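You operate a simulated robot arm through the tools that you are given. There is no shell and no other tool.

The job below is to be done with a simulated robot arm. You get a single attempt, and the scene is never put back.

JOB
Switch the loader off, park the full bobbin on tray N39 and wipe the shuttle clean.
Fine: off first; shuttle out, and in again at the end; put the wipe back. Where these are worked on the way, their far stop is far enough and under half their travel is too little: loader shuttle. What is to be rubbed or washed off counts as gone when no trace of it is left.

Only the result counts: the job must be done as asked and must still hold three seconds after the hand-in. Knocking over, shifting, dropping, spilling or breaking anything else fails it.

ROBOT AND FRAMES
A 6-joint arm with a two-finger parallel gripper, fixed in place. Base frame: the origin is at the foot of the arm, x ahead of it, y to its left, z up; the work surface is at about z = 0.7. Units: m, degrees, N and s.
With the tool pointing down near the work surface it reaches from about 0.34 to 0.82 m from the base axis. Its first joint turns from -166.0 to 166.0 degrees. Payload 3.43 kg.
Tool frame: the origin (TCP) lies between the finger pads and is the grasp point; the fingertips stand 0.034 m ahead of it; z points along the fingers, y is the line along which they close. Largest opening 0.128 m; finger width 0.024, thickness 0.012; the body of the gripper, 0.048 by 0.13 m, starts 0.096 m behind the TCP.
Orientation is that of the tool frame in the base frame, as a unit quaternion [x, y, z, w]. With the fingers straight down and closing along the base's y, the tool's x points along the base's -x, its y along +y and its z along -z.

CONTROLS
- The arm moves only by the tool apply_moves. Its argument "commands" is one flat list of numbers, 7 for each row, row after row: the shift along the tool's x, y, z in cm, then the turn, a rotation vector about the tool's x, y, z in degrees, then the closure, from 0 (fully open) to 1 (shut). In form: [x, y, z, rx, ry, rz, fingers, x, y, z, rx, ry, rz, fingers, ...]. A call has 1 to 20 rows; each row shifts and turns the commanded pose from where the row before left it, along the tool's axes as they then stand. Each row takes 0.2 s and may step no farther than 0.05 m and 8.6 degrees from the row before; otherwise, or with a gripper value out of range, the whole call is refused. Where a pose cannot be reached the arm comes as near as it can. A force on the tool above 40 N (or 10 N above the force at the start of the call, whichever is more), or a blocked arm, ends the call early, and 0.2 s more pass. Each finger travels about 0.045 m/s and halts on what it meets, pressing with about 23 N; the grip force reading is that of the motor and also rises with nothing between the fingers. The clock runs only during rows and for 0.2 s after the last one: add rows that do not move to give the fingers time. The reply holds the time, the measured pose of the TCP, the force on the tool along the base axes, the opening and the grip force, in the units named above and with some noise, with the torque about the TCP (base axes, N m) and any sound that the robot's microphone picked up, and new pictures: "show" is both (left out), scene, wrist or none.
- Cameras (640 x 400 px; columns grow to the right, rows downward): "scene" is fixed at [0.2214, -0.6511, 1.6384]; the picture's right is [0.99, -0.15, 0.00], its down [-0.09, -0.60, -0.80] and it looks along [0.12, 0.79, -0.60] (base axes); focal length 359 px, centre (320, 200). "wrist" rides on the gripper at [0.076, -0.011, -0.16] in the tool frame; the picture's right is [0.15, 0.99, 0.00], its down [-0.88, 0.13, -0.46] and it looks along [-0.45, 0.07, 0.89] (tool axes); focal length 234 px, centre (320, 200). There is no depth. A picture from a camera that has moved, and an enlarged one, comes with that camera's place and axes in the base frame and with its lens.
- close_up(camera, box): a new picture of the part [left, top, right, bottom] of that camera's present view, enlarged. No time passes.
- sign_off(): hands the job in; it is judged then, once.

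Places have to be worked out from the pictures, the camera data and where the tool is seen. Open the gripper and draw the arm clear of the work before you hand the job in, unless the task says otherwise.

The tools are called after "Request:" as name(argument=value, ...) on one line, values as JSON. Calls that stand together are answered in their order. apply_moves: Moves the arm, as the interface text tells. Its arguments: {"type":"object","properties":{"commands":{"type":"array"},"show":{"type":"string","enum":["both","scene","wrist","none"]}},"required":["commands"]} The other tools are called the same way: close_up (camera, box) takes an enlarged picture of a part of a camera's view; sign_off () hands the job in.

At the start:

```text
t: 0.0
ee_pos: [0.4166, 0.2018, 1.2468]
ee_rot: [0.001, 1.0, 0.001, -0.001]
contact_force: [-0.1, -0.8, 0.1]
wrist_torque: [0.01, -0.01, -0.01]
opening: 0.1278
gripper_force: 0.2
```

scene: 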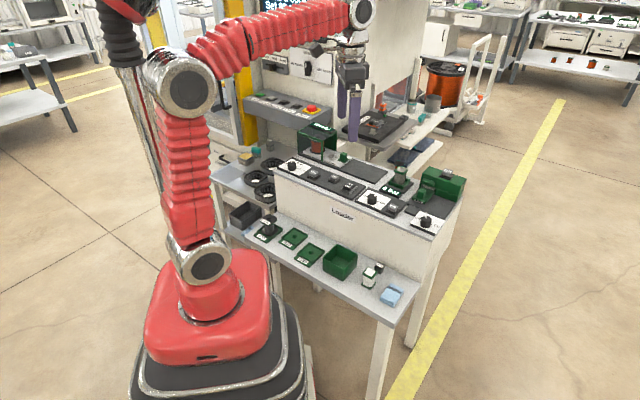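
wrist: 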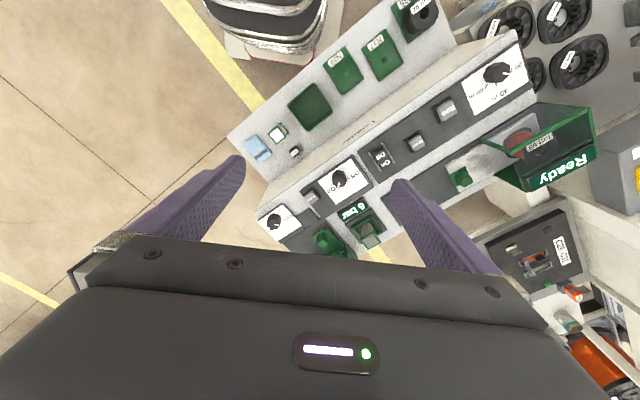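

I'll start by enlarging parts of both views to find the loader, the switches, the trays and the wipe.

Request:
close_up(camera="scene", box=[200, 120, 360, 220])

Request:
close_up(camera="scene", box=[320, 140, 480, 240])

Request:
close_up(camera="scene", box=[220, 190, 420, 315])

Request:
close_up(camera="wrist", box=[220, 0, 540, 200])

Request:
close_up(camera="wrist", box=[240, 120, 480, 270])

Request:
close_up(camera="wrist", box=[420, 60, 640, 200])

```text
4.00 times, centred on (280, 170) of scene
camera zoom: at [0.2214, -0.6511, 1.6384], right [0.99, -0.15, 0.0], down [-0.09, -0.6, -0.8], along [0.12, 0.79, -0.6], focal length 1436 px, centre (480, 320)
```

zoom: 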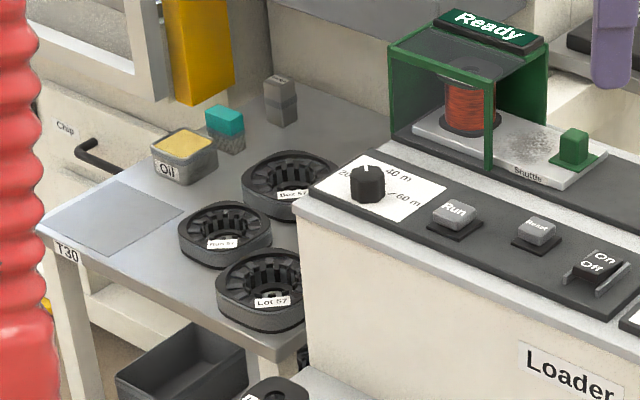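

```text
4.00 times, centred on (400, 190) of scene
camera zoom: at [0.2214, -0.6511, 1.6384], right [0.99, -0.15, 0.0], down [-0.09, -0.6, -0.8], along [0.12, 0.79, -0.6], focal length 1436 px, centre (0, 240)
```

zoom: 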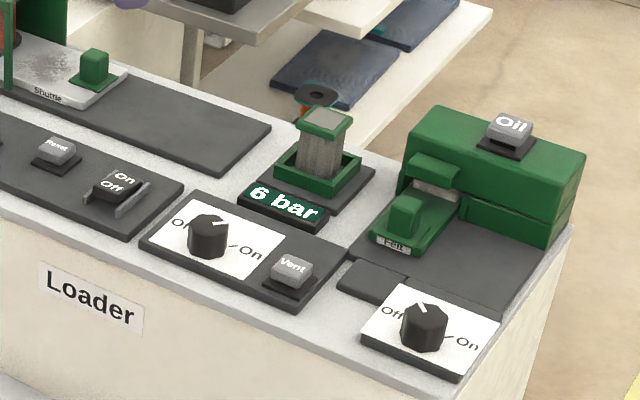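

```text
3.20 times, centred on (320, 252) of scene
camera zoom: at [0.2214, -0.6511, 1.6384], right [0.99, -0.15, 0.0], down [-0.09, -0.6, -0.8], along [0.12, 0.79, -0.6], focal length 1149 px, centre (320, 32)
```

zoom: 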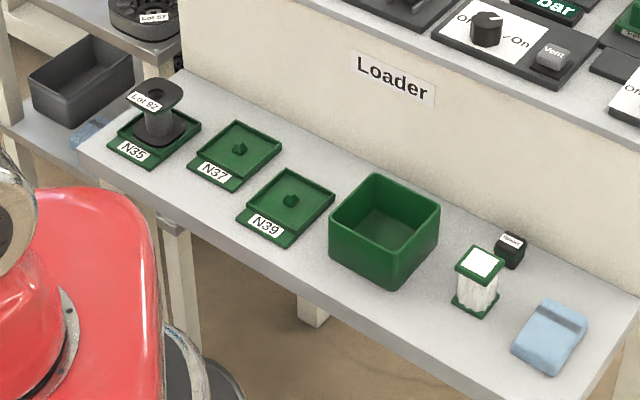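

```text
2.00 times, centred on (380, 100) of wrist
camera zoom: at [0.3396, 0.1911, 1.4056], right [-0.15, 0.99, 0.0], down [0.88, 0.13, 0.46], along [0.45, 0.07, -0.89], focal length 468 px, centre (200, 400)
```

zoom: 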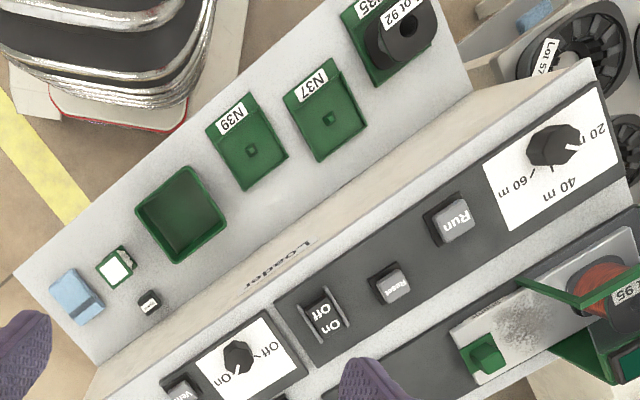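

```text
2.67 times, centred on (360, 195) of wrist
camera zoom: at [0.3396, 0.1911, 1.4056], right [-0.15, 0.99, 0.0], down [0.88, 0.13, 0.46], along [0.45, 0.07, -0.89], focal length 624 px, centre (213, 213)
```

zoom: 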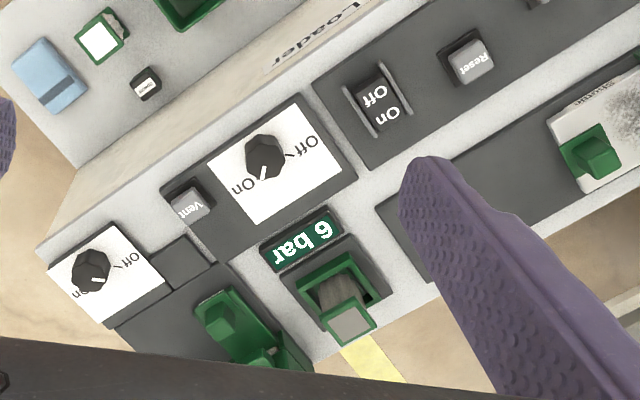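

```text
2.86 times, centred on (530, 130) of wrist
camera zoom: at [0.3396, 0.1911, 1.4056], right [-0.15, 0.99, 0.0], down [0.88, 0.13, 0.46], along [0.45, 0.07, -0.89], focal length 669 px, centre (-280, 400)
```

zoom: 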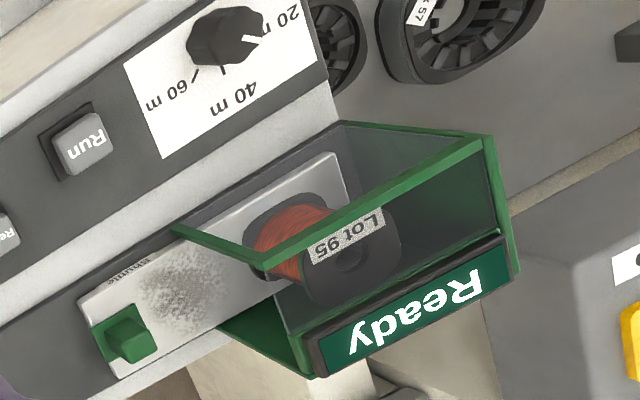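

The loader rocker (On/Off) looks to be near (0.46, 0.34, 0.94), the shuttle knob near (0.47, 0.51, 0.95) and the bobbin near (0.39, 0.62). Tray N39 is near (0.32, 0.26, 0.71). I'll move in for a closer look at the control panel, staying well above everything.

Request:
apply_moves(commands=[0.6, 2.5, 3.5, 0, 0, 0, 0, 0.6, 2.5, 3.5, 0, 0, 0, 0, 0.6, 2.5, 3.5, 0, 0, 0, 0, 0.6, 2.5, 3.5, 0, 0, 0, 0, 0.6, 2.5, 3.5, 0, 0, 0, 0])

```text
t: 1.2
ee_pos: [0.3854, 0.3284, 1.0719]
ee_rot: [0.0, 1.0, 0.001, 0.001]
contact_force: [0.1, 0.8, -0.5]
wrist_torque: [-0.01, -0.04, -0.01]
opening: 0.128
gripper_force: 0.2
camera wrist: at [0.3084, 0.3172, 1.2315], right [-0.15, 0.99, 0.0], down [0.88, 0.13, 0.46], along [0.45, 0.07, -0.89], focal length 234 px, centre (320, 200)
```

scene: 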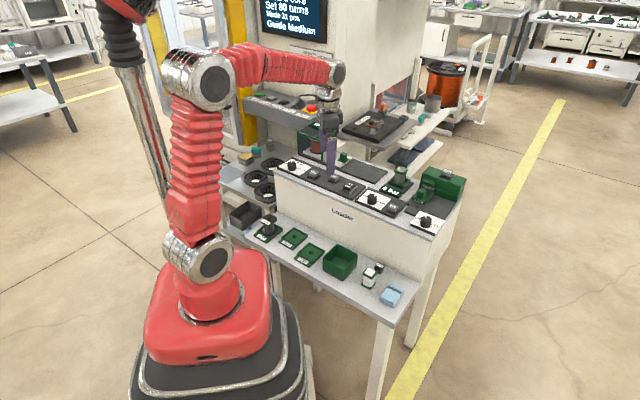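
wrist: 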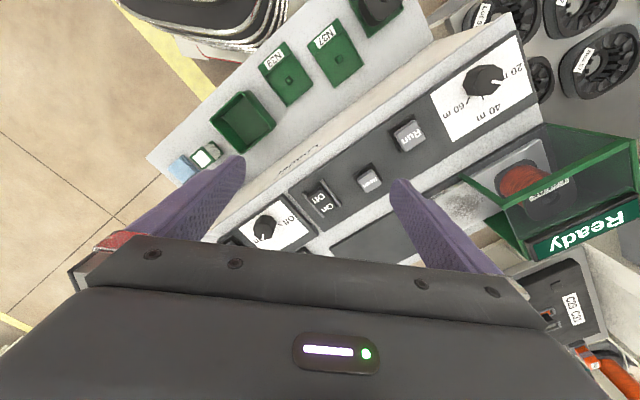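

Request:
close_up(camera="wrist", box=[280, 120, 440, 220])

Request:
close_up(camera="wrist", box=[440, 100, 640, 225])

Request:
close_up(camera="wrist", box=[160, 0, 440, 175])

Request:
close_up(camera="scene", box=[340, 250, 420, 300])

Request:
close_up(camera="scene", box=[330, 170, 370, 195])

```text
4.00 times, centred on (360, 170) of wrist
camera zoom: at [0.3084, 0.3172, 1.2315], right [-0.15, 0.99, 0.0], down [0.88, 0.13, 0.46], along [0.45, 0.07, -0.89], focal length 937 px, centre (160, 320)
```

zoom: 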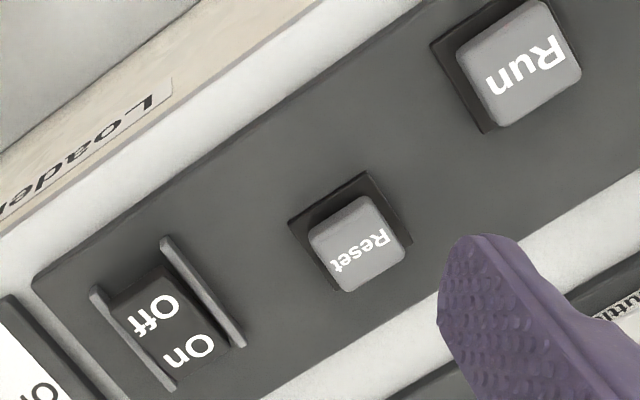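

```text
3.20 times, centred on (540, 162) of wrist
camera zoom: at [0.3084, 0.3172, 1.2315], right [-0.15, 0.99, 0.0], down [0.88, 0.13, 0.46], along [0.45, 0.07, -0.89], focal length 749 px, centre (-384, 320)
```

zoom: 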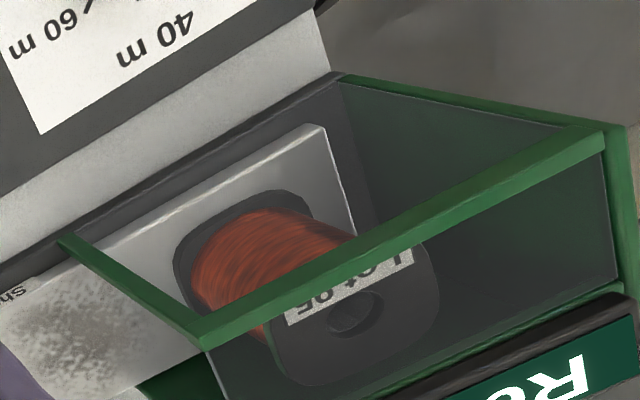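

```text
2.29 times, centred on (300, 88) of wrist
camera zoom: at [0.3084, 0.3172, 1.2315], right [-0.15, 0.99, 0.0], down [0.88, 0.13, 0.46], along [0.45, 0.07, -0.89], focal length 535 px, centre (366, 457)
```

zoom: 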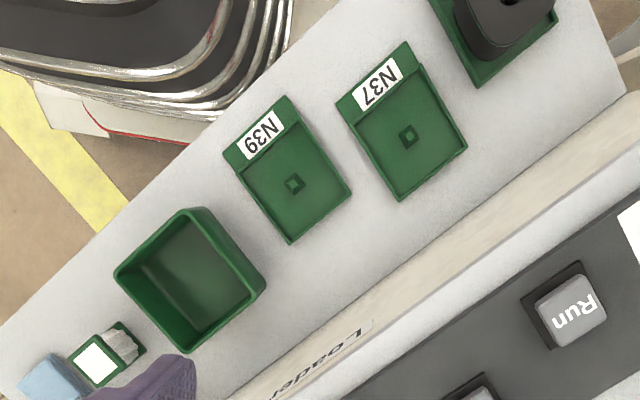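

```text
8.00 times, centred on (380, 275) of scene
camera zoom: at [0.2214, -0.6511, 1.6384], right [0.99, -0.15, 0.0], down [-0.09, -0.6, -0.8], along [0.12, 0.79, -0.6], focal length 2872 px, centre (-160, -400)
```

zoom: 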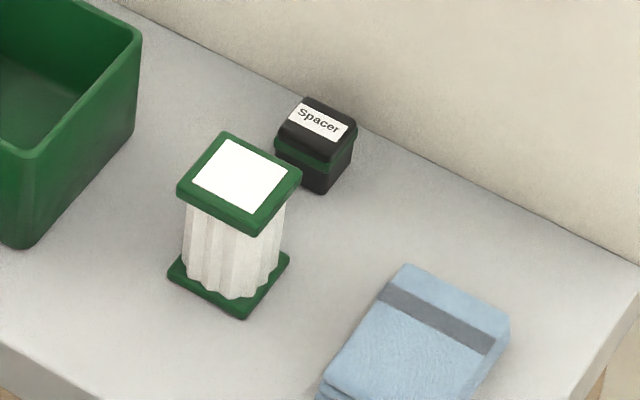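

```text
16.00 times, centred on (350, 182) of scene
camera zoom: at [0.2214, -0.6511, 1.6384], right [0.99, -0.15, 0.0], down [-0.09, -0.6, -0.8], along [0.12, 0.79, -0.6], focal length 5743 px, centre (-160, 480)
```

zoom: 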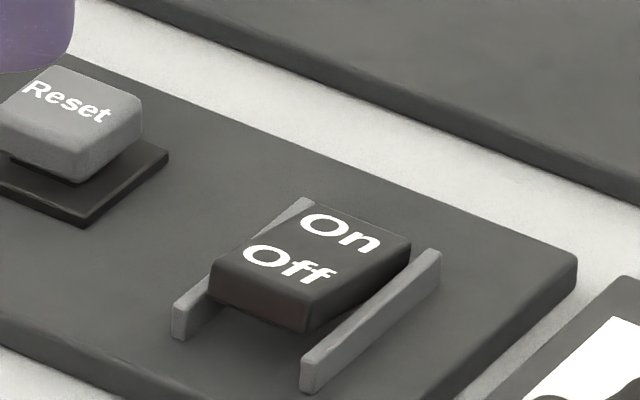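

The rocker's Off end, on the operator side, stands raised, so the loader is on. The loader's long axis lies about 45° between +x and -y. The blue folded cloth at the end of the shelf is the wipe, and N39 is empty. I'll go above the rocker and turn the tool -45° so that it lines up with the loader.

Request:
apply_moves(commands=[-3.73, 0.58, 0, 0, 0, 0, 0, -3.73, 0.58, 0, 0, 0, 0, 0, 0, 0, 0, 0, 0, -7.5, 0, 0, 0, 0, 0, 0, -7.5, 0, 0, 0, 0, 0, 0, -7.5, 0, 0, 0, 0, 0, 0, -7.5, 0, 0, 0, 0, 0, 0, -7.5, 0, 0, 0, 0, 0, 0, -7.5, 0])

```text
t: 3.0
ee_pos: [0.4613, 0.339, 1.0712]
ee_rot: [-0.384, 0.923, 0.0, 0.001]
contact_force: [-0.3, -0.3, -0.2]
wrist_torque: [0.01, -0.01, -0.03]
opening: 0.128
gripper_force: 0.1
camera wrist: at [0.4146, 0.2779, 1.231], right [-0.8, 0.59, 0.0], down [0.53, 0.72, 0.46], along [0.27, 0.37, -0.89], focal length 234 px, centre (320, 200)
```

scene: 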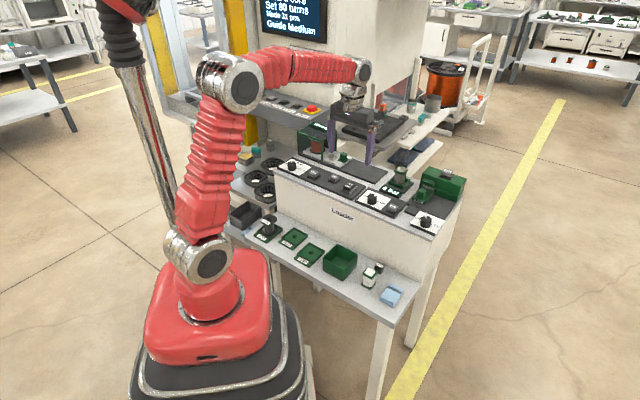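
wrist: 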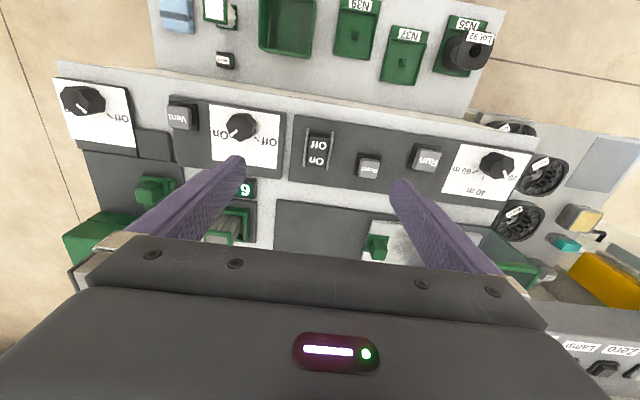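

Request:
close_up(camera="wrist", box=[270, 110, 398, 190])

Request:
close_up(camera="wrist", box=[320, 200, 448, 280])

Request:
close_up(camera="wrist", box=[140, 0, 300, 100])

Request:
close_up(camera="wrist", box=[320, 0, 500, 112])

```text
5.00 times, centred on (334, 150) of wrist
camera zoom: at [0.4146, 0.2779, 1.231], right [-0.8, 0.59, 0.0], down [0.53, 0.72, 0.46], along [0.27, 0.37, -0.89], focal length 1171 px, centre (250, 450)
```

zoom: 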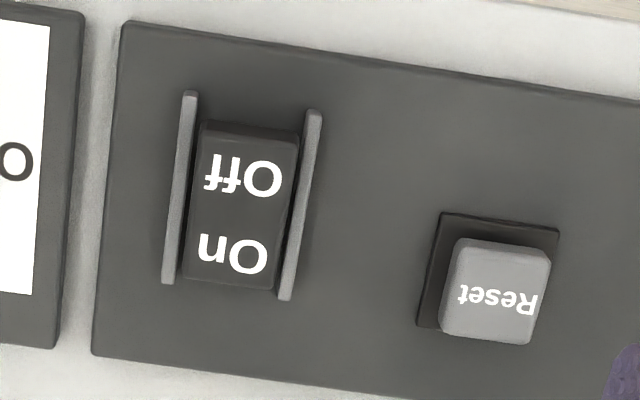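

```text
5.00 times, centred on (384, 240) of wrist
camera zoom: at [0.4146, 0.2779, 1.231], right [-0.8, 0.59, 0.0], down [0.53, 0.72, 0.46], along [0.27, 0.37, -0.89], focal length 1171 px, centre (0, 0)
```

zoom: 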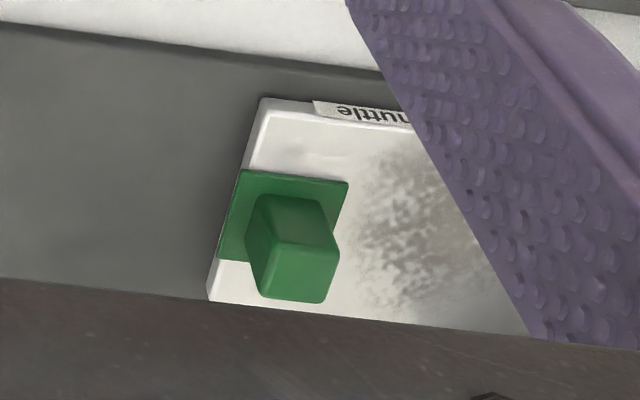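

```text
4.00 times, centred on (220, 50) of wrist
camera zoom: at [0.4146, 0.2779, 1.231], right [-0.8, 0.59, 0.0], down [0.53, 0.72, 0.46], along [0.27, 0.37, -0.89], focal length 937 px, centre (720, 800)
```

zoom: 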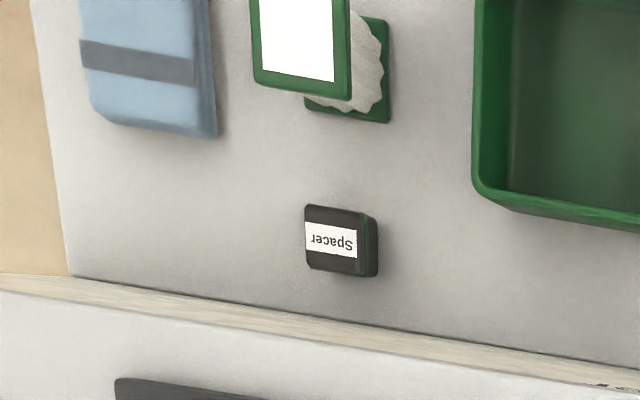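

```text
3.56 times, centred on (410, 56) of wrist
camera zoom: at [0.4146, 0.2779, 1.231], right [-0.8, 0.59, 0.0], down [0.53, 0.72, 0.46], along [0.27, 0.37, -0.89], focal length 833 px, centre (0, 712)
```

zoom: 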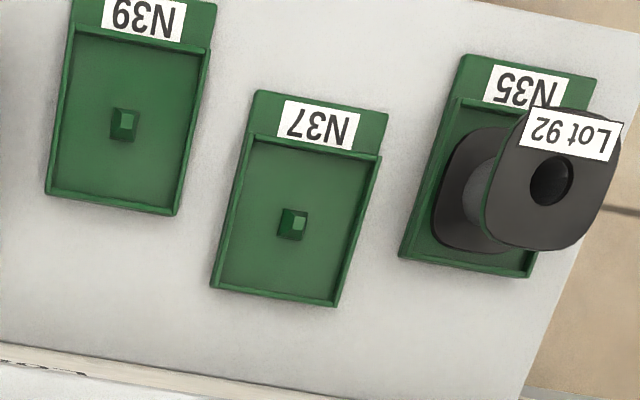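

Between the guards, the rocker is about 0.023 wide and 0.04 long, and the Off edge lies about 1.4 cm to the front of the TCP. I'll half-close to a gap of about 0.019 so that one finger fits between the guards and the other passes between the guard and Reset. Then I'll come down to just above it.

Request:
apply_moves(commands=[0.8, 0.75, 0, 0, 0, 0, 0.852, 0.8, 0.75, 0, 0, 0, 0, 0.852, 0, 0, 0, 0, 0, 0, 0.852, 0, 0, 0, 0, 0, 0, 0.852, 0, 0, 0, 0, 0, 0, 0.852, 0, 0, 0, 0, 0, 0, 0.852, 0, 0, 0, 0, 0, 0, 0.852, 0, 0, 2.5, 0, 0, 0, 0.852, 0, 0, 2.5, 0, 0, 0, 0.852, 0, 0, 1.5, 0, 0, 0, 0.852])

Request:
close_up(camera="wrist", box=[240, 100, 400, 200])

Request:
close_up(camera="scene", box=[325, 160, 375, 191])

```text
t: 5.2
ee_pos: [0.4389, 0.339, 1.0067]
ee_rot: [-0.382, 0.924, 0.0, 0.001]
contact_force: [0.5, -0.4, 1.1]
wrist_torque: [-0.03, 0.0, 0.0]
opening: 0.0189
gripper_force: 0.1
camera wrist: at [0.3922, 0.2779, 1.1662], right [-0.8, 0.6, 0.0], down [0.53, 0.71, 0.46], along [0.27, 0.37, -0.89], focal length 234 px, centre (320, 200)
```

scene: 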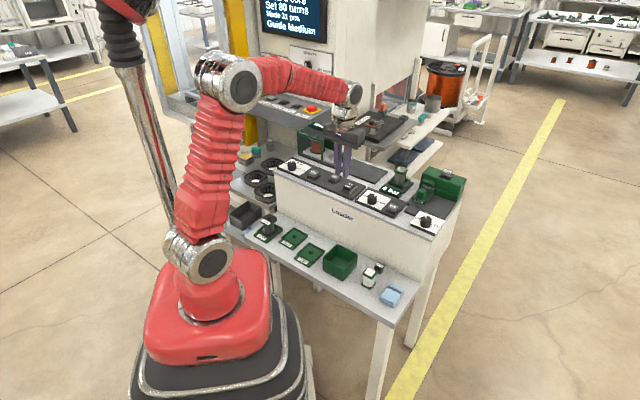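
wrist: 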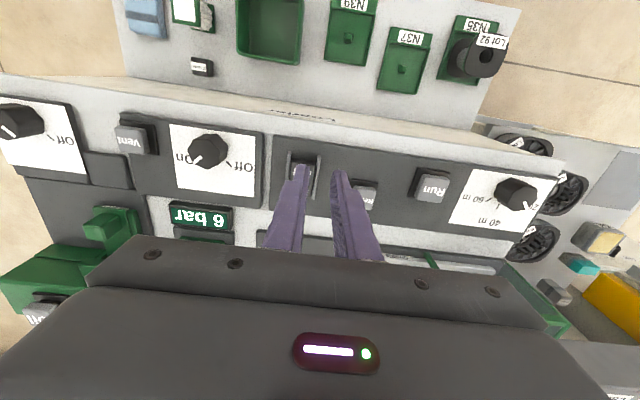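

```text
4.00 times, centred on (320, 150) of wrist
camera zoom: at [0.3922, 0.2779, 1.1662], right [-0.8, 0.6, 0.0], down [0.53, 0.71, 0.46], along [0.27, 0.37, -0.89], focal length 937 px, centre (320, 400)
```

zoom: 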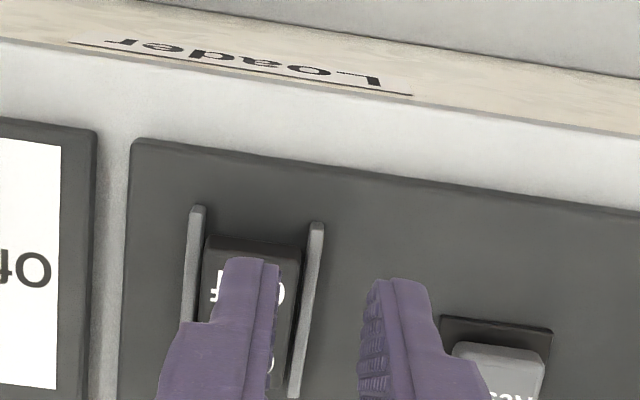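

```text
12.80 times, centred on (350, 176) of scene
camera zoom: at [0.2214, -0.6511, 1.6384], right [0.99, -0.15, 0.0], down [-0.09, -0.6, -0.8], along [0.12, 0.79, -0.6], focal length 4595 px, centre (-64, 514)
```

zoom: 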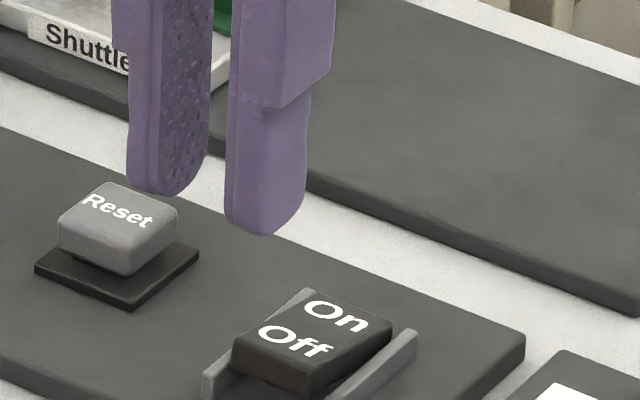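

The finger is lined up between the guards. The rocker's raised edge is at z≈0.94 and the fingertips are at 0.973. I'll come down and press the Off end in small steps.

Request:
apply_moves(commands=[-0.2, 0, 1.4, 0, 0, 0, 0.852, 0, 0, 1.2, 0, 0, 0, 0.852, 0, 0, 0.4, 0, 0, 0, 0.852, 0, 0, 0.3, 0, 0, 0, 0.852, 0, 0, 0.3, 0, 0, 0, 0.852, 0, 0, 0.3, 0, 0, 0, 0.852])

Request:
close_up(camera="scene", box=[325, 165, 375, 196])

```text
t: 6.6
ee_pos: [0.4398, 0.3401, 0.9667]
ee_rot: [-0.383, 0.924, 0.001, 0.001]
contact_force: [0.4, -0.1, -0.1]
wrist_torque: [-0.04, 0.0, 0.03]
opening: 0.0188
gripper_force: 0.0
camera wrist: at [0.3933, 0.2785, 1.1266], right [-0.8, 0.6, 0.0], down [0.53, 0.71, 0.46], along [0.27, 0.37, -0.89], focal length 234 px, centre (320, 200)
```

scene: 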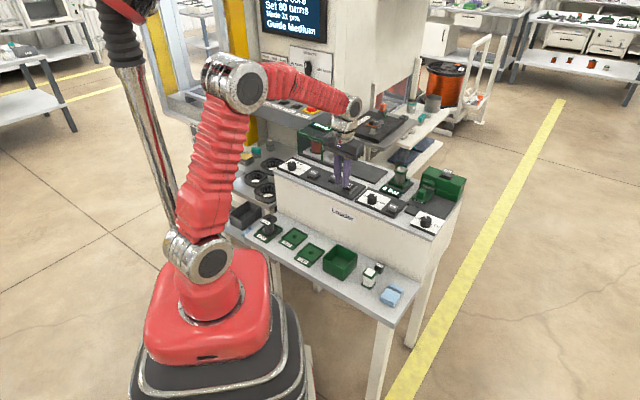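
wrist: 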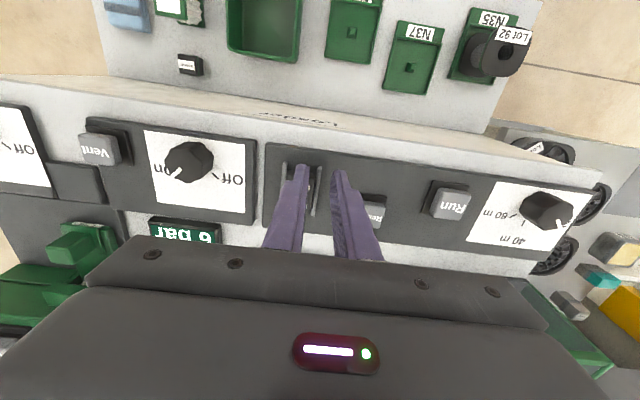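

```text
12.80 times, centred on (350, 180) of scene
camera zoom: at [0.2214, -0.6511, 1.6384], right [0.99, -0.15, 0.0], down [-0.09, -0.6, -0.8], along [0.12, 0.79, -0.6], focal length 4595 px, centre (-64, 450)
```

zoom: 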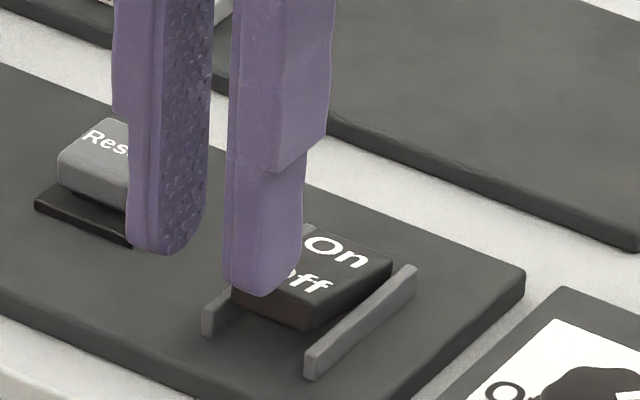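

Request:
close_up(camera="wrist", box=[256, 140, 384, 220])

```text
5.00 times, centred on (320, 180) of wrist
camera zoom: at [0.3933, 0.2785, 1.1266], right [-0.8, 0.6, 0.0], down [0.53, 0.71, 0.46], along [0.27, 0.37, -0.89], focal length 1171 px, centre (320, 300)
```

zoom: 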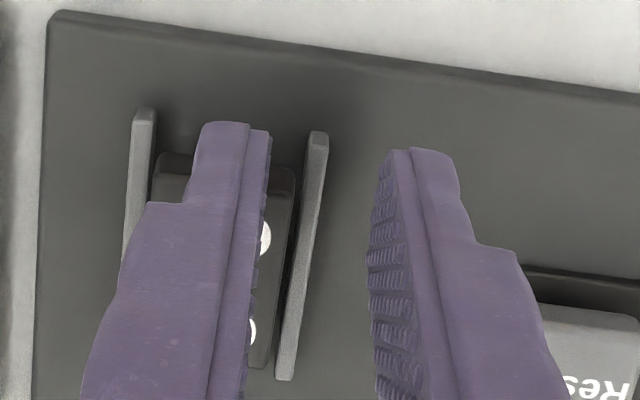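

There's no contact force yet, and the finger sits between the guards over the Off end. I'll keep pressing down in small steps.

Request:
apply_moves(commands=[0, 0, 0.3, 0, 0, 0, 0.852, 0, 0, 0.3, 0, 0, 0, 0.852, 0, 0, 0.2, 0, 0, 0, 0.852])

Request:
close_up(camera="scene", box=[325, 165, 375, 196])

```text
t: 7.4
ee_pos: [0.4407, 0.3398, 0.9595]
ee_rot: [-0.383, 0.924, 0.001, 0.002]
contact_force: [-0.4, -0.4, -0.8]
wrist_torque: [0.01, -0.04, -0.02]
opening: 0.0189
gripper_force: 0.1
camera wrist: at [0.3936, 0.2783, 1.119], right [-0.8, 0.6, 0.0], down [0.53, 0.71, 0.46], along [0.27, 0.37, -0.89], focal length 234 px, centre (320, 200)
```

scene: 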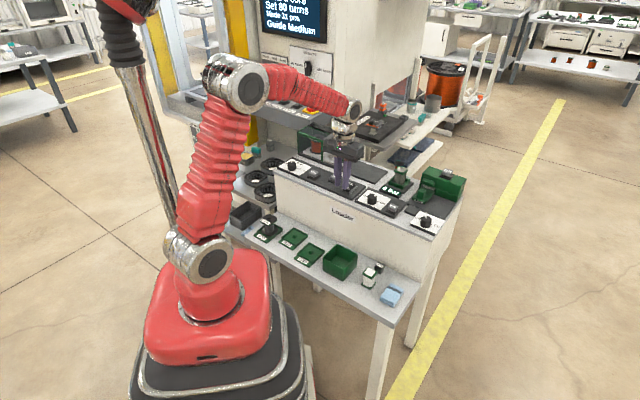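
wrist: 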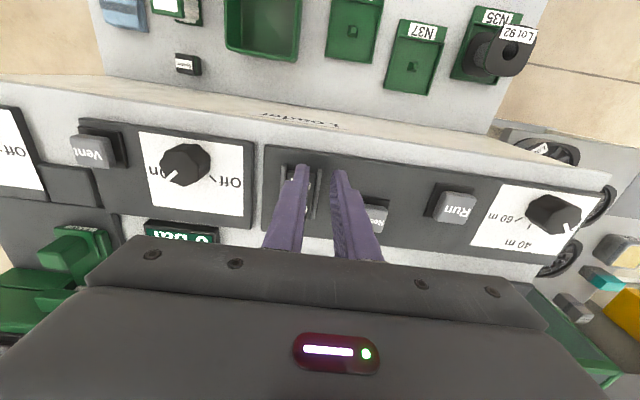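

```text
12.80 times, centred on (350, 180) of scene
camera zoom: at [0.2214, -0.6511, 1.6384], right [0.99, -0.15, 0.0], down [-0.09, -0.6, -0.8], along [0.12, 0.79, -0.6], focal length 4595 px, centre (-64, 450)
```

zoom: 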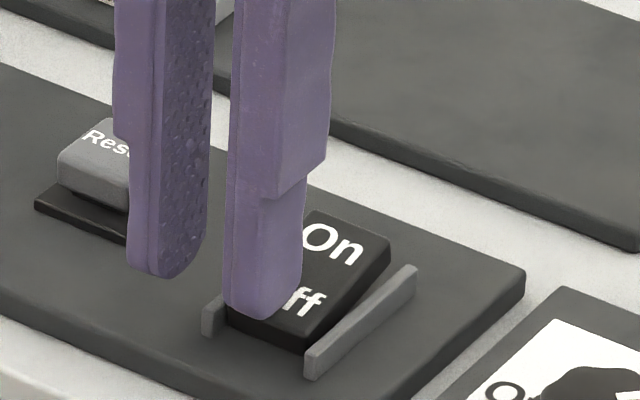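

The rocker is tipping, with the On end now rising. I'll press a little further to make sure it latches.

Request:
apply_moves(commands=[0, 0, 0.2, 0, 0, 0, 0.852, 0, 0, 0.2, 0, 0, 0, 0.852, 0, 0, 0.2, 0, 0, 0, 0.852])

Request:
close_up(camera="scene", box=[325, 165, 375, 196])

```text
t: 8.2
ee_pos: [0.441, 0.3403, 0.9577]
ee_rot: [-0.382, 0.924, 0.001, 0.002]
contact_force: [-4.1, -2.2, 5.3]
wrist_torque: [-0.09, 0.05, -0.02]
opening: 0.0185
gripper_force: 0.1
stopped in row 3: the force on the tool passed its limit at 45 N (the readings are from after the stop); the commanded pose is now the measured one
camera wrist: at [0.3937, 0.2783, 1.1173], right [-0.8, 0.6, 0.0], down [0.53, 0.71, 0.46], along [0.28, 0.37, -0.89], focal length 234 px, centre (320, 200)
```

scene: 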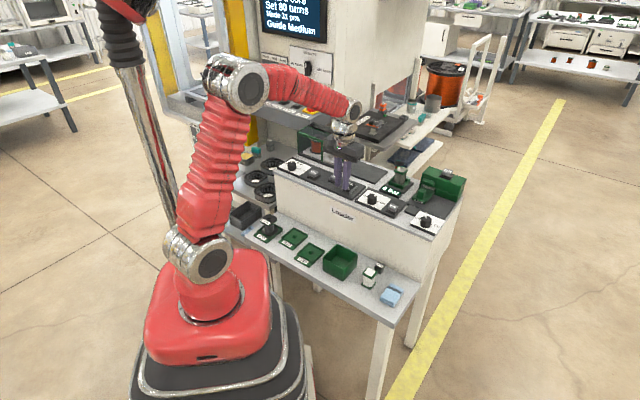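
wrist: 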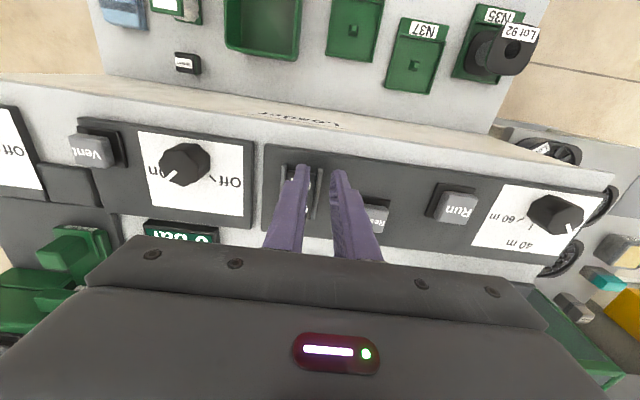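

```text
12.80 times, centred on (350, 180) of scene
camera zoom: at [0.2214, -0.6511, 1.6384], right [0.99, -0.15, 0.0], down [-0.09, -0.6, -0.8], along [0.12, 0.79, -0.6], focal length 4595 px, centre (-64, 450)
```

zoom: 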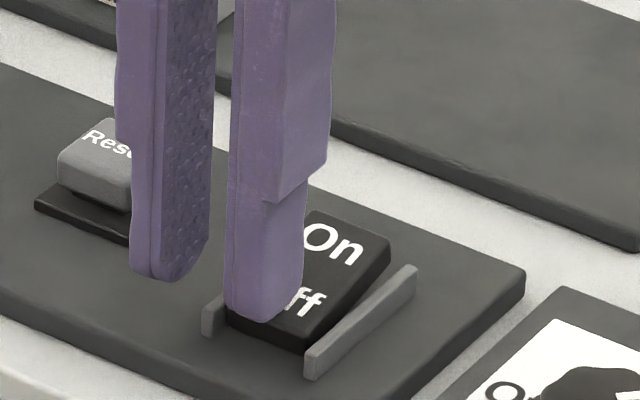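

The rocker reached its stop, with 45 N at the limit. I'll retract and check that it stays on Off.

Request:
apply_moves(commands=[0, 0, -3, 0, 0, 0, 0.852, 0, 0, -4, 0, 0, 0, 0.6, 0, 0, -4, 0, 0, 0, 0.4, 0, 0, -4, 0, 0, 0, 0.2, 0, 0, 0, 0, 0, 0, 0, 0, 0, 0, 0, 0, 0, 0, 0, 0, 0, 0, 0, 0, 0])

Request:
close_up(camera="scene", box=[290, 120, 390, 196])

Request:
close_up(camera="wrist", box=[270, 110, 398, 190])

```text
t: 9.8
ee_pos: [0.4401, 0.3389, 1.1101]
ee_rot: [-0.383, 0.924, 0.001, 0.002]
contact_force: [0.2, 0.2, -0.1]
wrist_torque: [0.0, 0.03, 0.01]
opening: 0.1282
gripper_force: 0.0
camera wrist: at [0.3922, 0.2774, 1.2681], right [-0.8, 0.6, 0.0], down [0.53, 0.71, 0.46], along [0.28, 0.37, -0.89], focal length 234 px, centre (320, 200)
```

scene: 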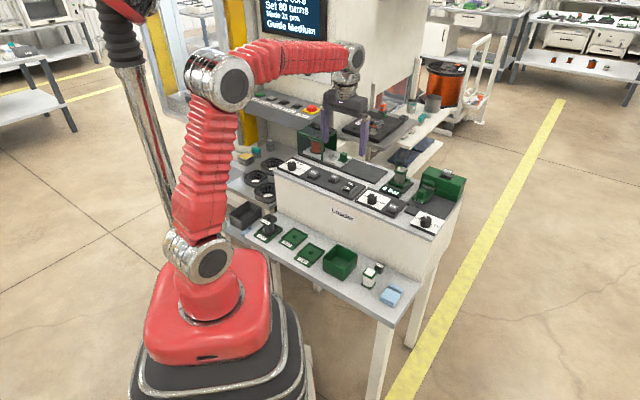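
wrist: 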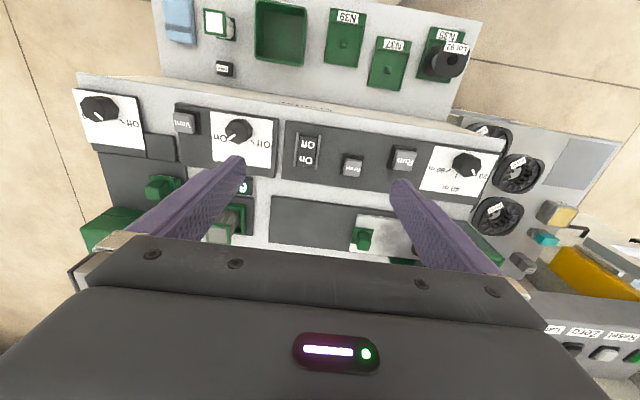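

```text
5.26 times, centred on (340, 158) of scene
camera zoom: at [0.2214, -0.6511, 1.6384], right [0.99, -0.15, 0.0], down [-0.09, -0.6, -0.8], along [0.12, 0.79, -0.6], focal length 1889 px, centre (215, 421)
```

zoom: 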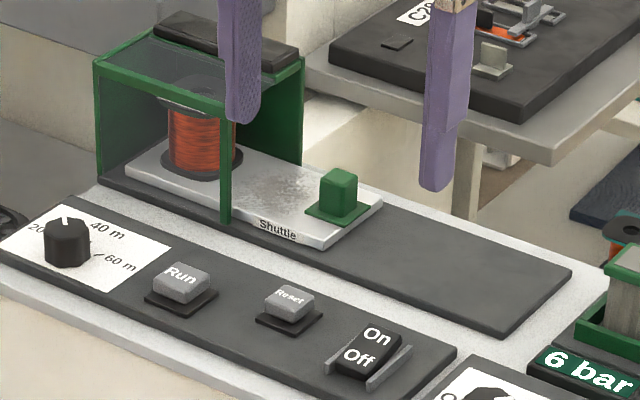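

```text
5.00 times, centred on (334, 150) of wrist
camera zoom: at [0.3922, 0.2774, 1.2681], right [-0.8, 0.6, 0.0], down [0.53, 0.71, 0.46], along [0.28, 0.37, -0.89], focal length 1171 px, centre (250, 450)
```

zoom: 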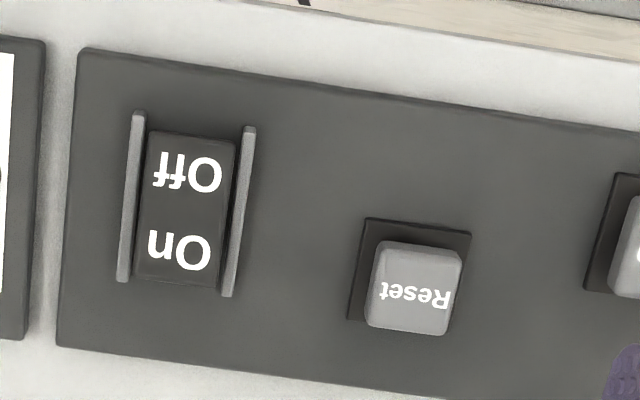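

The rocker reads Off and the Ready display is dark. Next I'll move over the shuttle knob, at about (0.474, 0.505), for a closer look.

Request:
apply_moves(commands=[-3, 2.25, -0.75, 0, 0, 0, 0, -3, 2.25, -0.75, 0, 0, 0, 0, -3, 2.25, -0.75, 0, 0, 0, 0, 0, 2.25, -0.75, 0, 0, 0, 0])

Request:
close_up(camera="wrist", box=[180, 110, 500, 260])

Request:
close_up(camera="scene", box=[290, 120, 390, 196])

```text
t: 10.8
ee_pos: [0.4417, 0.4684, 1.1383]
ee_rot: [-0.383, 0.924, 0.001, 0.003]
contact_force: [-0.2, 0.5, 0.1]
wrist_torque: [-0.01, -0.03, 0.0]
opening: 0.1283
gripper_force: 0.1
camera wrist: at [0.394, 0.406, 1.2976], right [-0.8, 0.6, 0.0], down [0.53, 0.71, 0.46], along [0.28, 0.37, -0.89], focal length 234 px, centre (320, 200)
```

scene: 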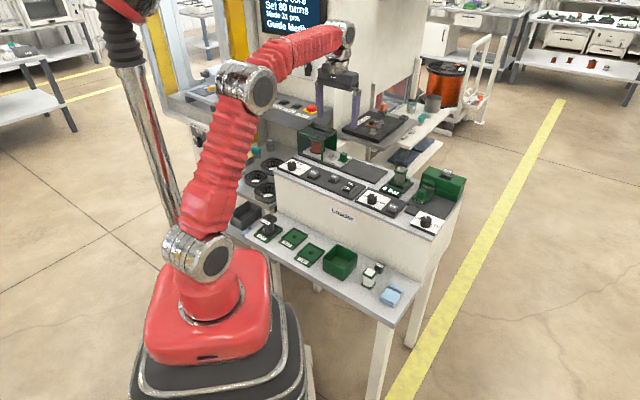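
wrist: 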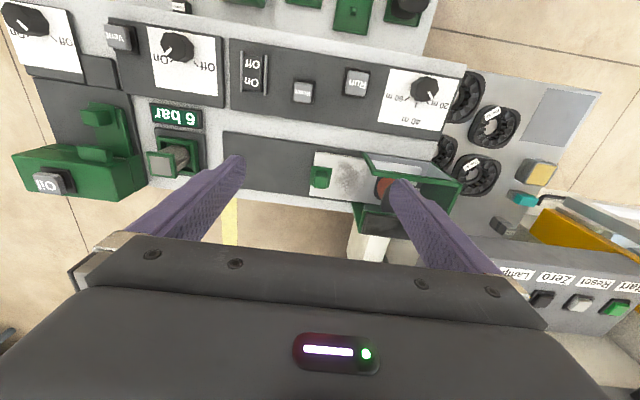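

```text
2.00 times, centred on (340, 185) of wrist
camera zoom: at [0.394, 0.406, 1.2976], right [-0.8, 0.6, 0.0], down [0.53, 0.71, 0.46], along [0.28, 0.37, -0.89], focal length 468 px, centre (280, 230)
```

zoom: 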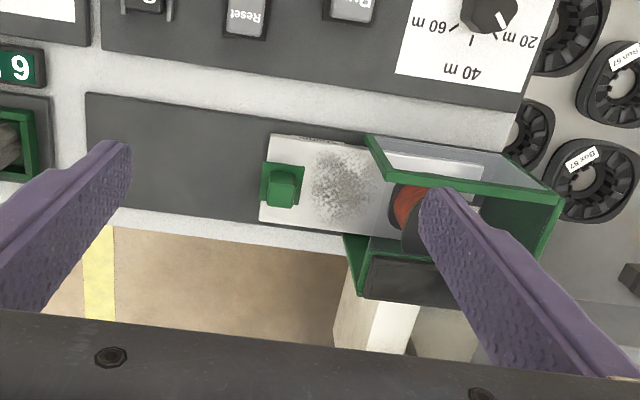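

```text
5.26 times, centred on (340, 158) of scene
camera zoom: at [0.2214, -0.6511, 1.6384], right [0.99, -0.15, 0.0], down [-0.09, -0.6, -0.8], along [0.12, 0.79, -0.6], focal length 1889 px, centre (215, 421)
```

zoom: 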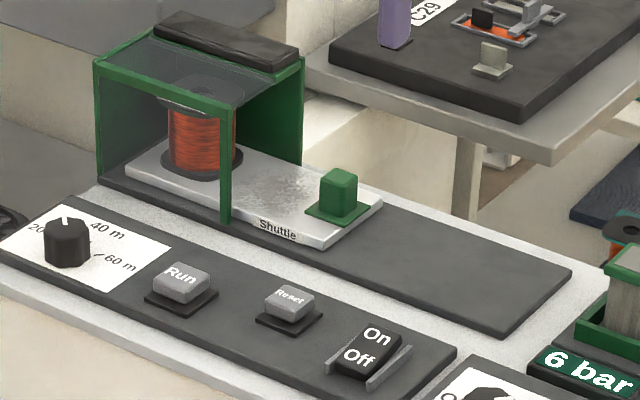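

The shuttle has about 15 cm of rail to travel. The cage's right post stands about 6.4 cm to the left of the knob and is about 1.03 high. I'll narrow the gap to about 6 cm and hover above the knob.

Request:
apply_moves(commands=[-2.4, 0.5, 0, 0, 0, 0, 0.53, -2.4, 0.5, 0, 0, 0, 0, 0.53, 0, 0, 0, 0, 0, 0, 0.53, 0, 0, 2.5, 0, 0, 0, 0.53, 0, 0, 3, 0, 0, 0, 0.53, 0, 0, 3, 0, 0, 0, 0.53, 0, 0, 0, 0, 0, 0, 0.53])

Request:
close_up(camera="wrist", box=[220, 100, 480, 260])

Request:
close_up(camera="scene", box=[290, 120, 390, 196])

```text
t: 12.4
ee_pos: [0.4677, 0.5086, 1.0522]
ee_rot: [-0.383, 0.924, 0.001, 0.002]
contact_force: [-0.3, 0.0, -0.3]
wrist_torque: [-0.02, 0.04, -0.02]
opening: 0.0599
gripper_force: 0.1
camera wrist: at [0.421, 0.4464, 1.2113], right [-0.8, 0.6, 0.0], down [0.53, 0.71, 0.46], along [0.28, 0.37, -0.89], focal length 234 px, centre (320, 200)
```

scene: 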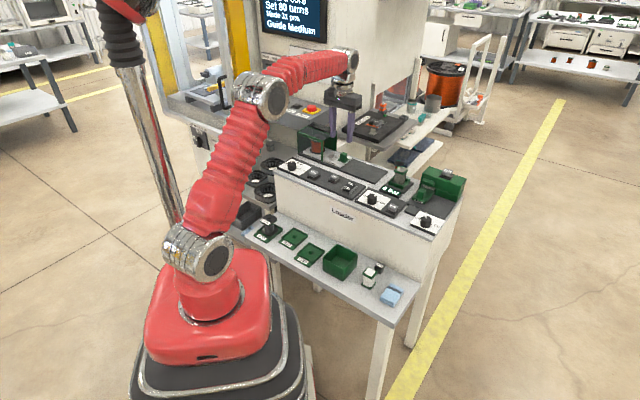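
wrist: 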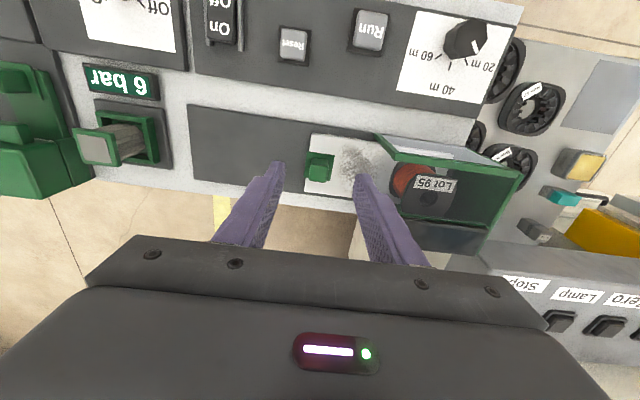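

```text
2.46 times, centred on (350, 180) of wrist
camera zoom: at [0.421, 0.4464, 1.2113], right [-0.8, 0.6, 0.0], down [0.53, 0.71, 0.46], along [0.28, 0.37, -0.89], focal length 576 px, centre (246, 249)
```

zoom: 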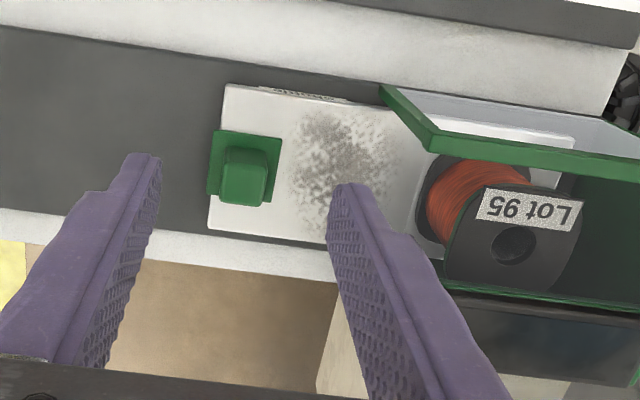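

```text
5.26 times, centred on (340, 158) of scene
camera zoom: at [0.2214, -0.6511, 1.6384], right [0.99, -0.15, 0.0], down [-0.09, -0.6, -0.8], along [0.12, 0.79, -0.6], focal length 1889 px, centre (215, 421)
```

zoom: 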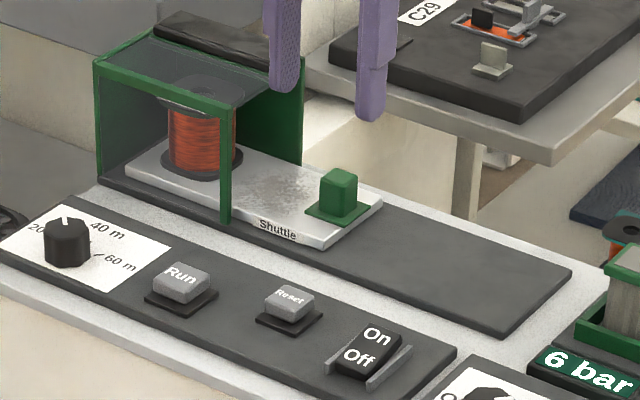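

The knob's top is at about (0.479, 0.525, 0.955), 2 cm behind the TCP. I'll move over it, come down with the tips at z≈0.94, and look before closing.

Request:
apply_moves(commands=[-2.0, 0.35, 0, 0, 0, 0, 0.53, 0, 0, 2.5, 0, 0, 0, 0.53, 0, 0, 2.5, 0, 0, 0, 0.53, 0, 0, 1.5, 0, 0, 0, 0.53, 0, 0, 1, 0, 0, 0, 0.53])

Request:
close_up(camera="wrist", box=[220, 100, 480, 260])

Request:
close_up(camera="scene", box=[290, 120, 390, 196])

```text
t: 13.6
ee_pos: [0.4801, 0.5232, 0.9767]
ee_rot: [-0.383, 0.924, 0.001, 0.003]
contact_force: [-0.3, -0.7, -1.5]
wrist_torque: [0.0, -0.01, 0.02]
opening: 0.0601
gripper_force: 0.0
camera wrist: at [0.4324, 0.4619, 1.1361], right [-0.8, 0.6, 0.0], down [0.53, 0.71, 0.46], along [0.28, 0.37, -0.89], focal length 234 px, centre (320, 200)
```

scene: 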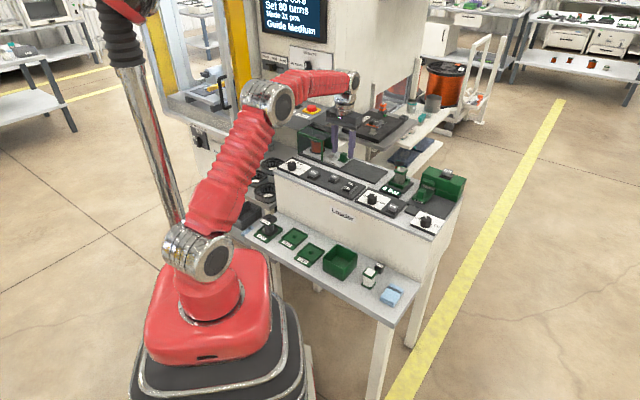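
wrist: 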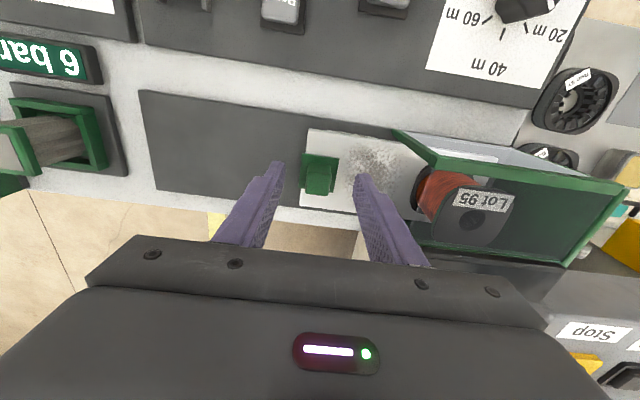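

```text
2.46 times, centred on (350, 180) of wrist
camera zoom: at [0.4324, 0.4619, 1.1361], right [-0.8, 0.6, 0.0], down [0.53, 0.71, 0.46], along [0.28, 0.37, -0.89], focal length 576 px, centre (246, 249)
```

zoom: 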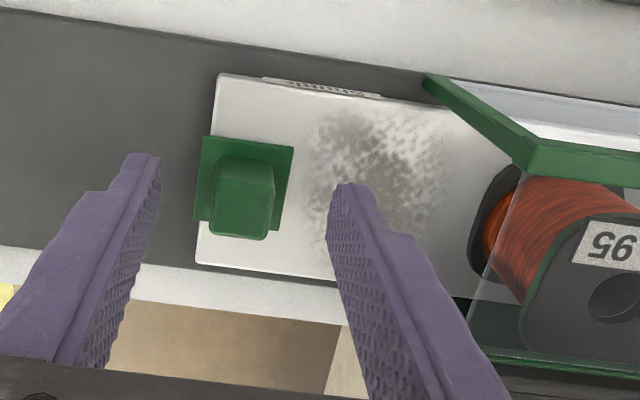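

```text
5.26 times, centred on (340, 158) of scene
camera zoom: at [0.2214, -0.6511, 1.6384], right [0.99, -0.15, 0.0], down [-0.09, -0.6, -0.8], along [0.12, 0.79, -0.6], focal length 1889 px, centre (215, 421)
```

zoom: 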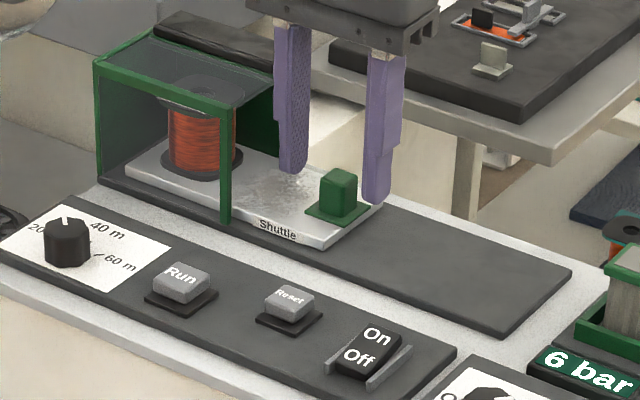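

The fingers straddle the knob. I'll lower 4 mm more and close on it.

Request:
apply_moves(commands=[0, 0, 0.4, 0, 0, 0, 0.53, 0, 0, 0, 0, 0, 0, 1, 0, 0, 0, 0, 0, 0, 1, 0, 0, 0, 0, 0, 0, 1, 0, 0, 0, 0, 0, 0, 1])

Request:
close_up(camera="scene", box=[290, 120, 390, 196])

```text
t: 14.8
ee_pos: [0.4797, 0.5222, 0.9727]
ee_rot: [-0.384, 0.924, -0.001, 0.003]
contact_force: [4.7, -6.7, 0.1]
wrist_torque: [-0.1, -0.36, 0.0]
opening: 0.0219
gripper_force: 44.9
camera wrist: at [0.433, 0.4615, 1.1326], right [-0.8, 0.6, 0.0], down [0.53, 0.71, 0.46], along [0.28, 0.37, -0.89], focal length 234 px, centre (320, 200)
```

scene: 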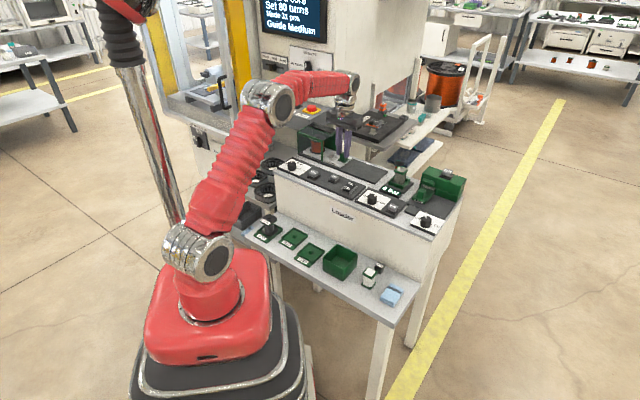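
wrist: 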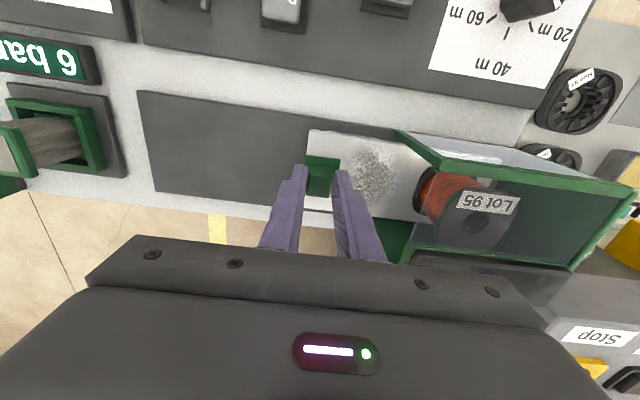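

```text
5.26 times, centred on (340, 158) of scene
camera zoom: at [0.2214, -0.6511, 1.6384], right [0.99, -0.15, 0.0], down [-0.09, -0.6, -0.8], along [0.12, 0.79, -0.6], focal length 1889 px, centre (215, 421)
```

zoom: 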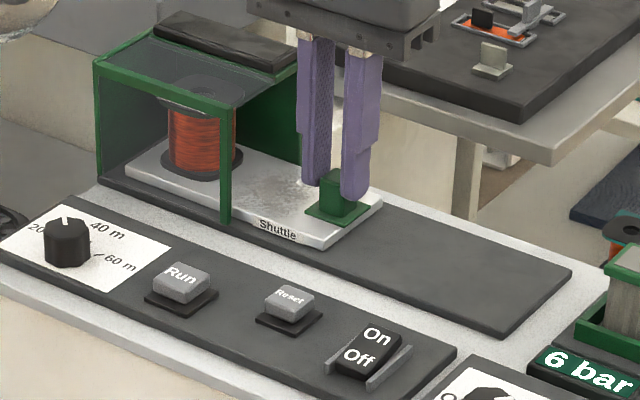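

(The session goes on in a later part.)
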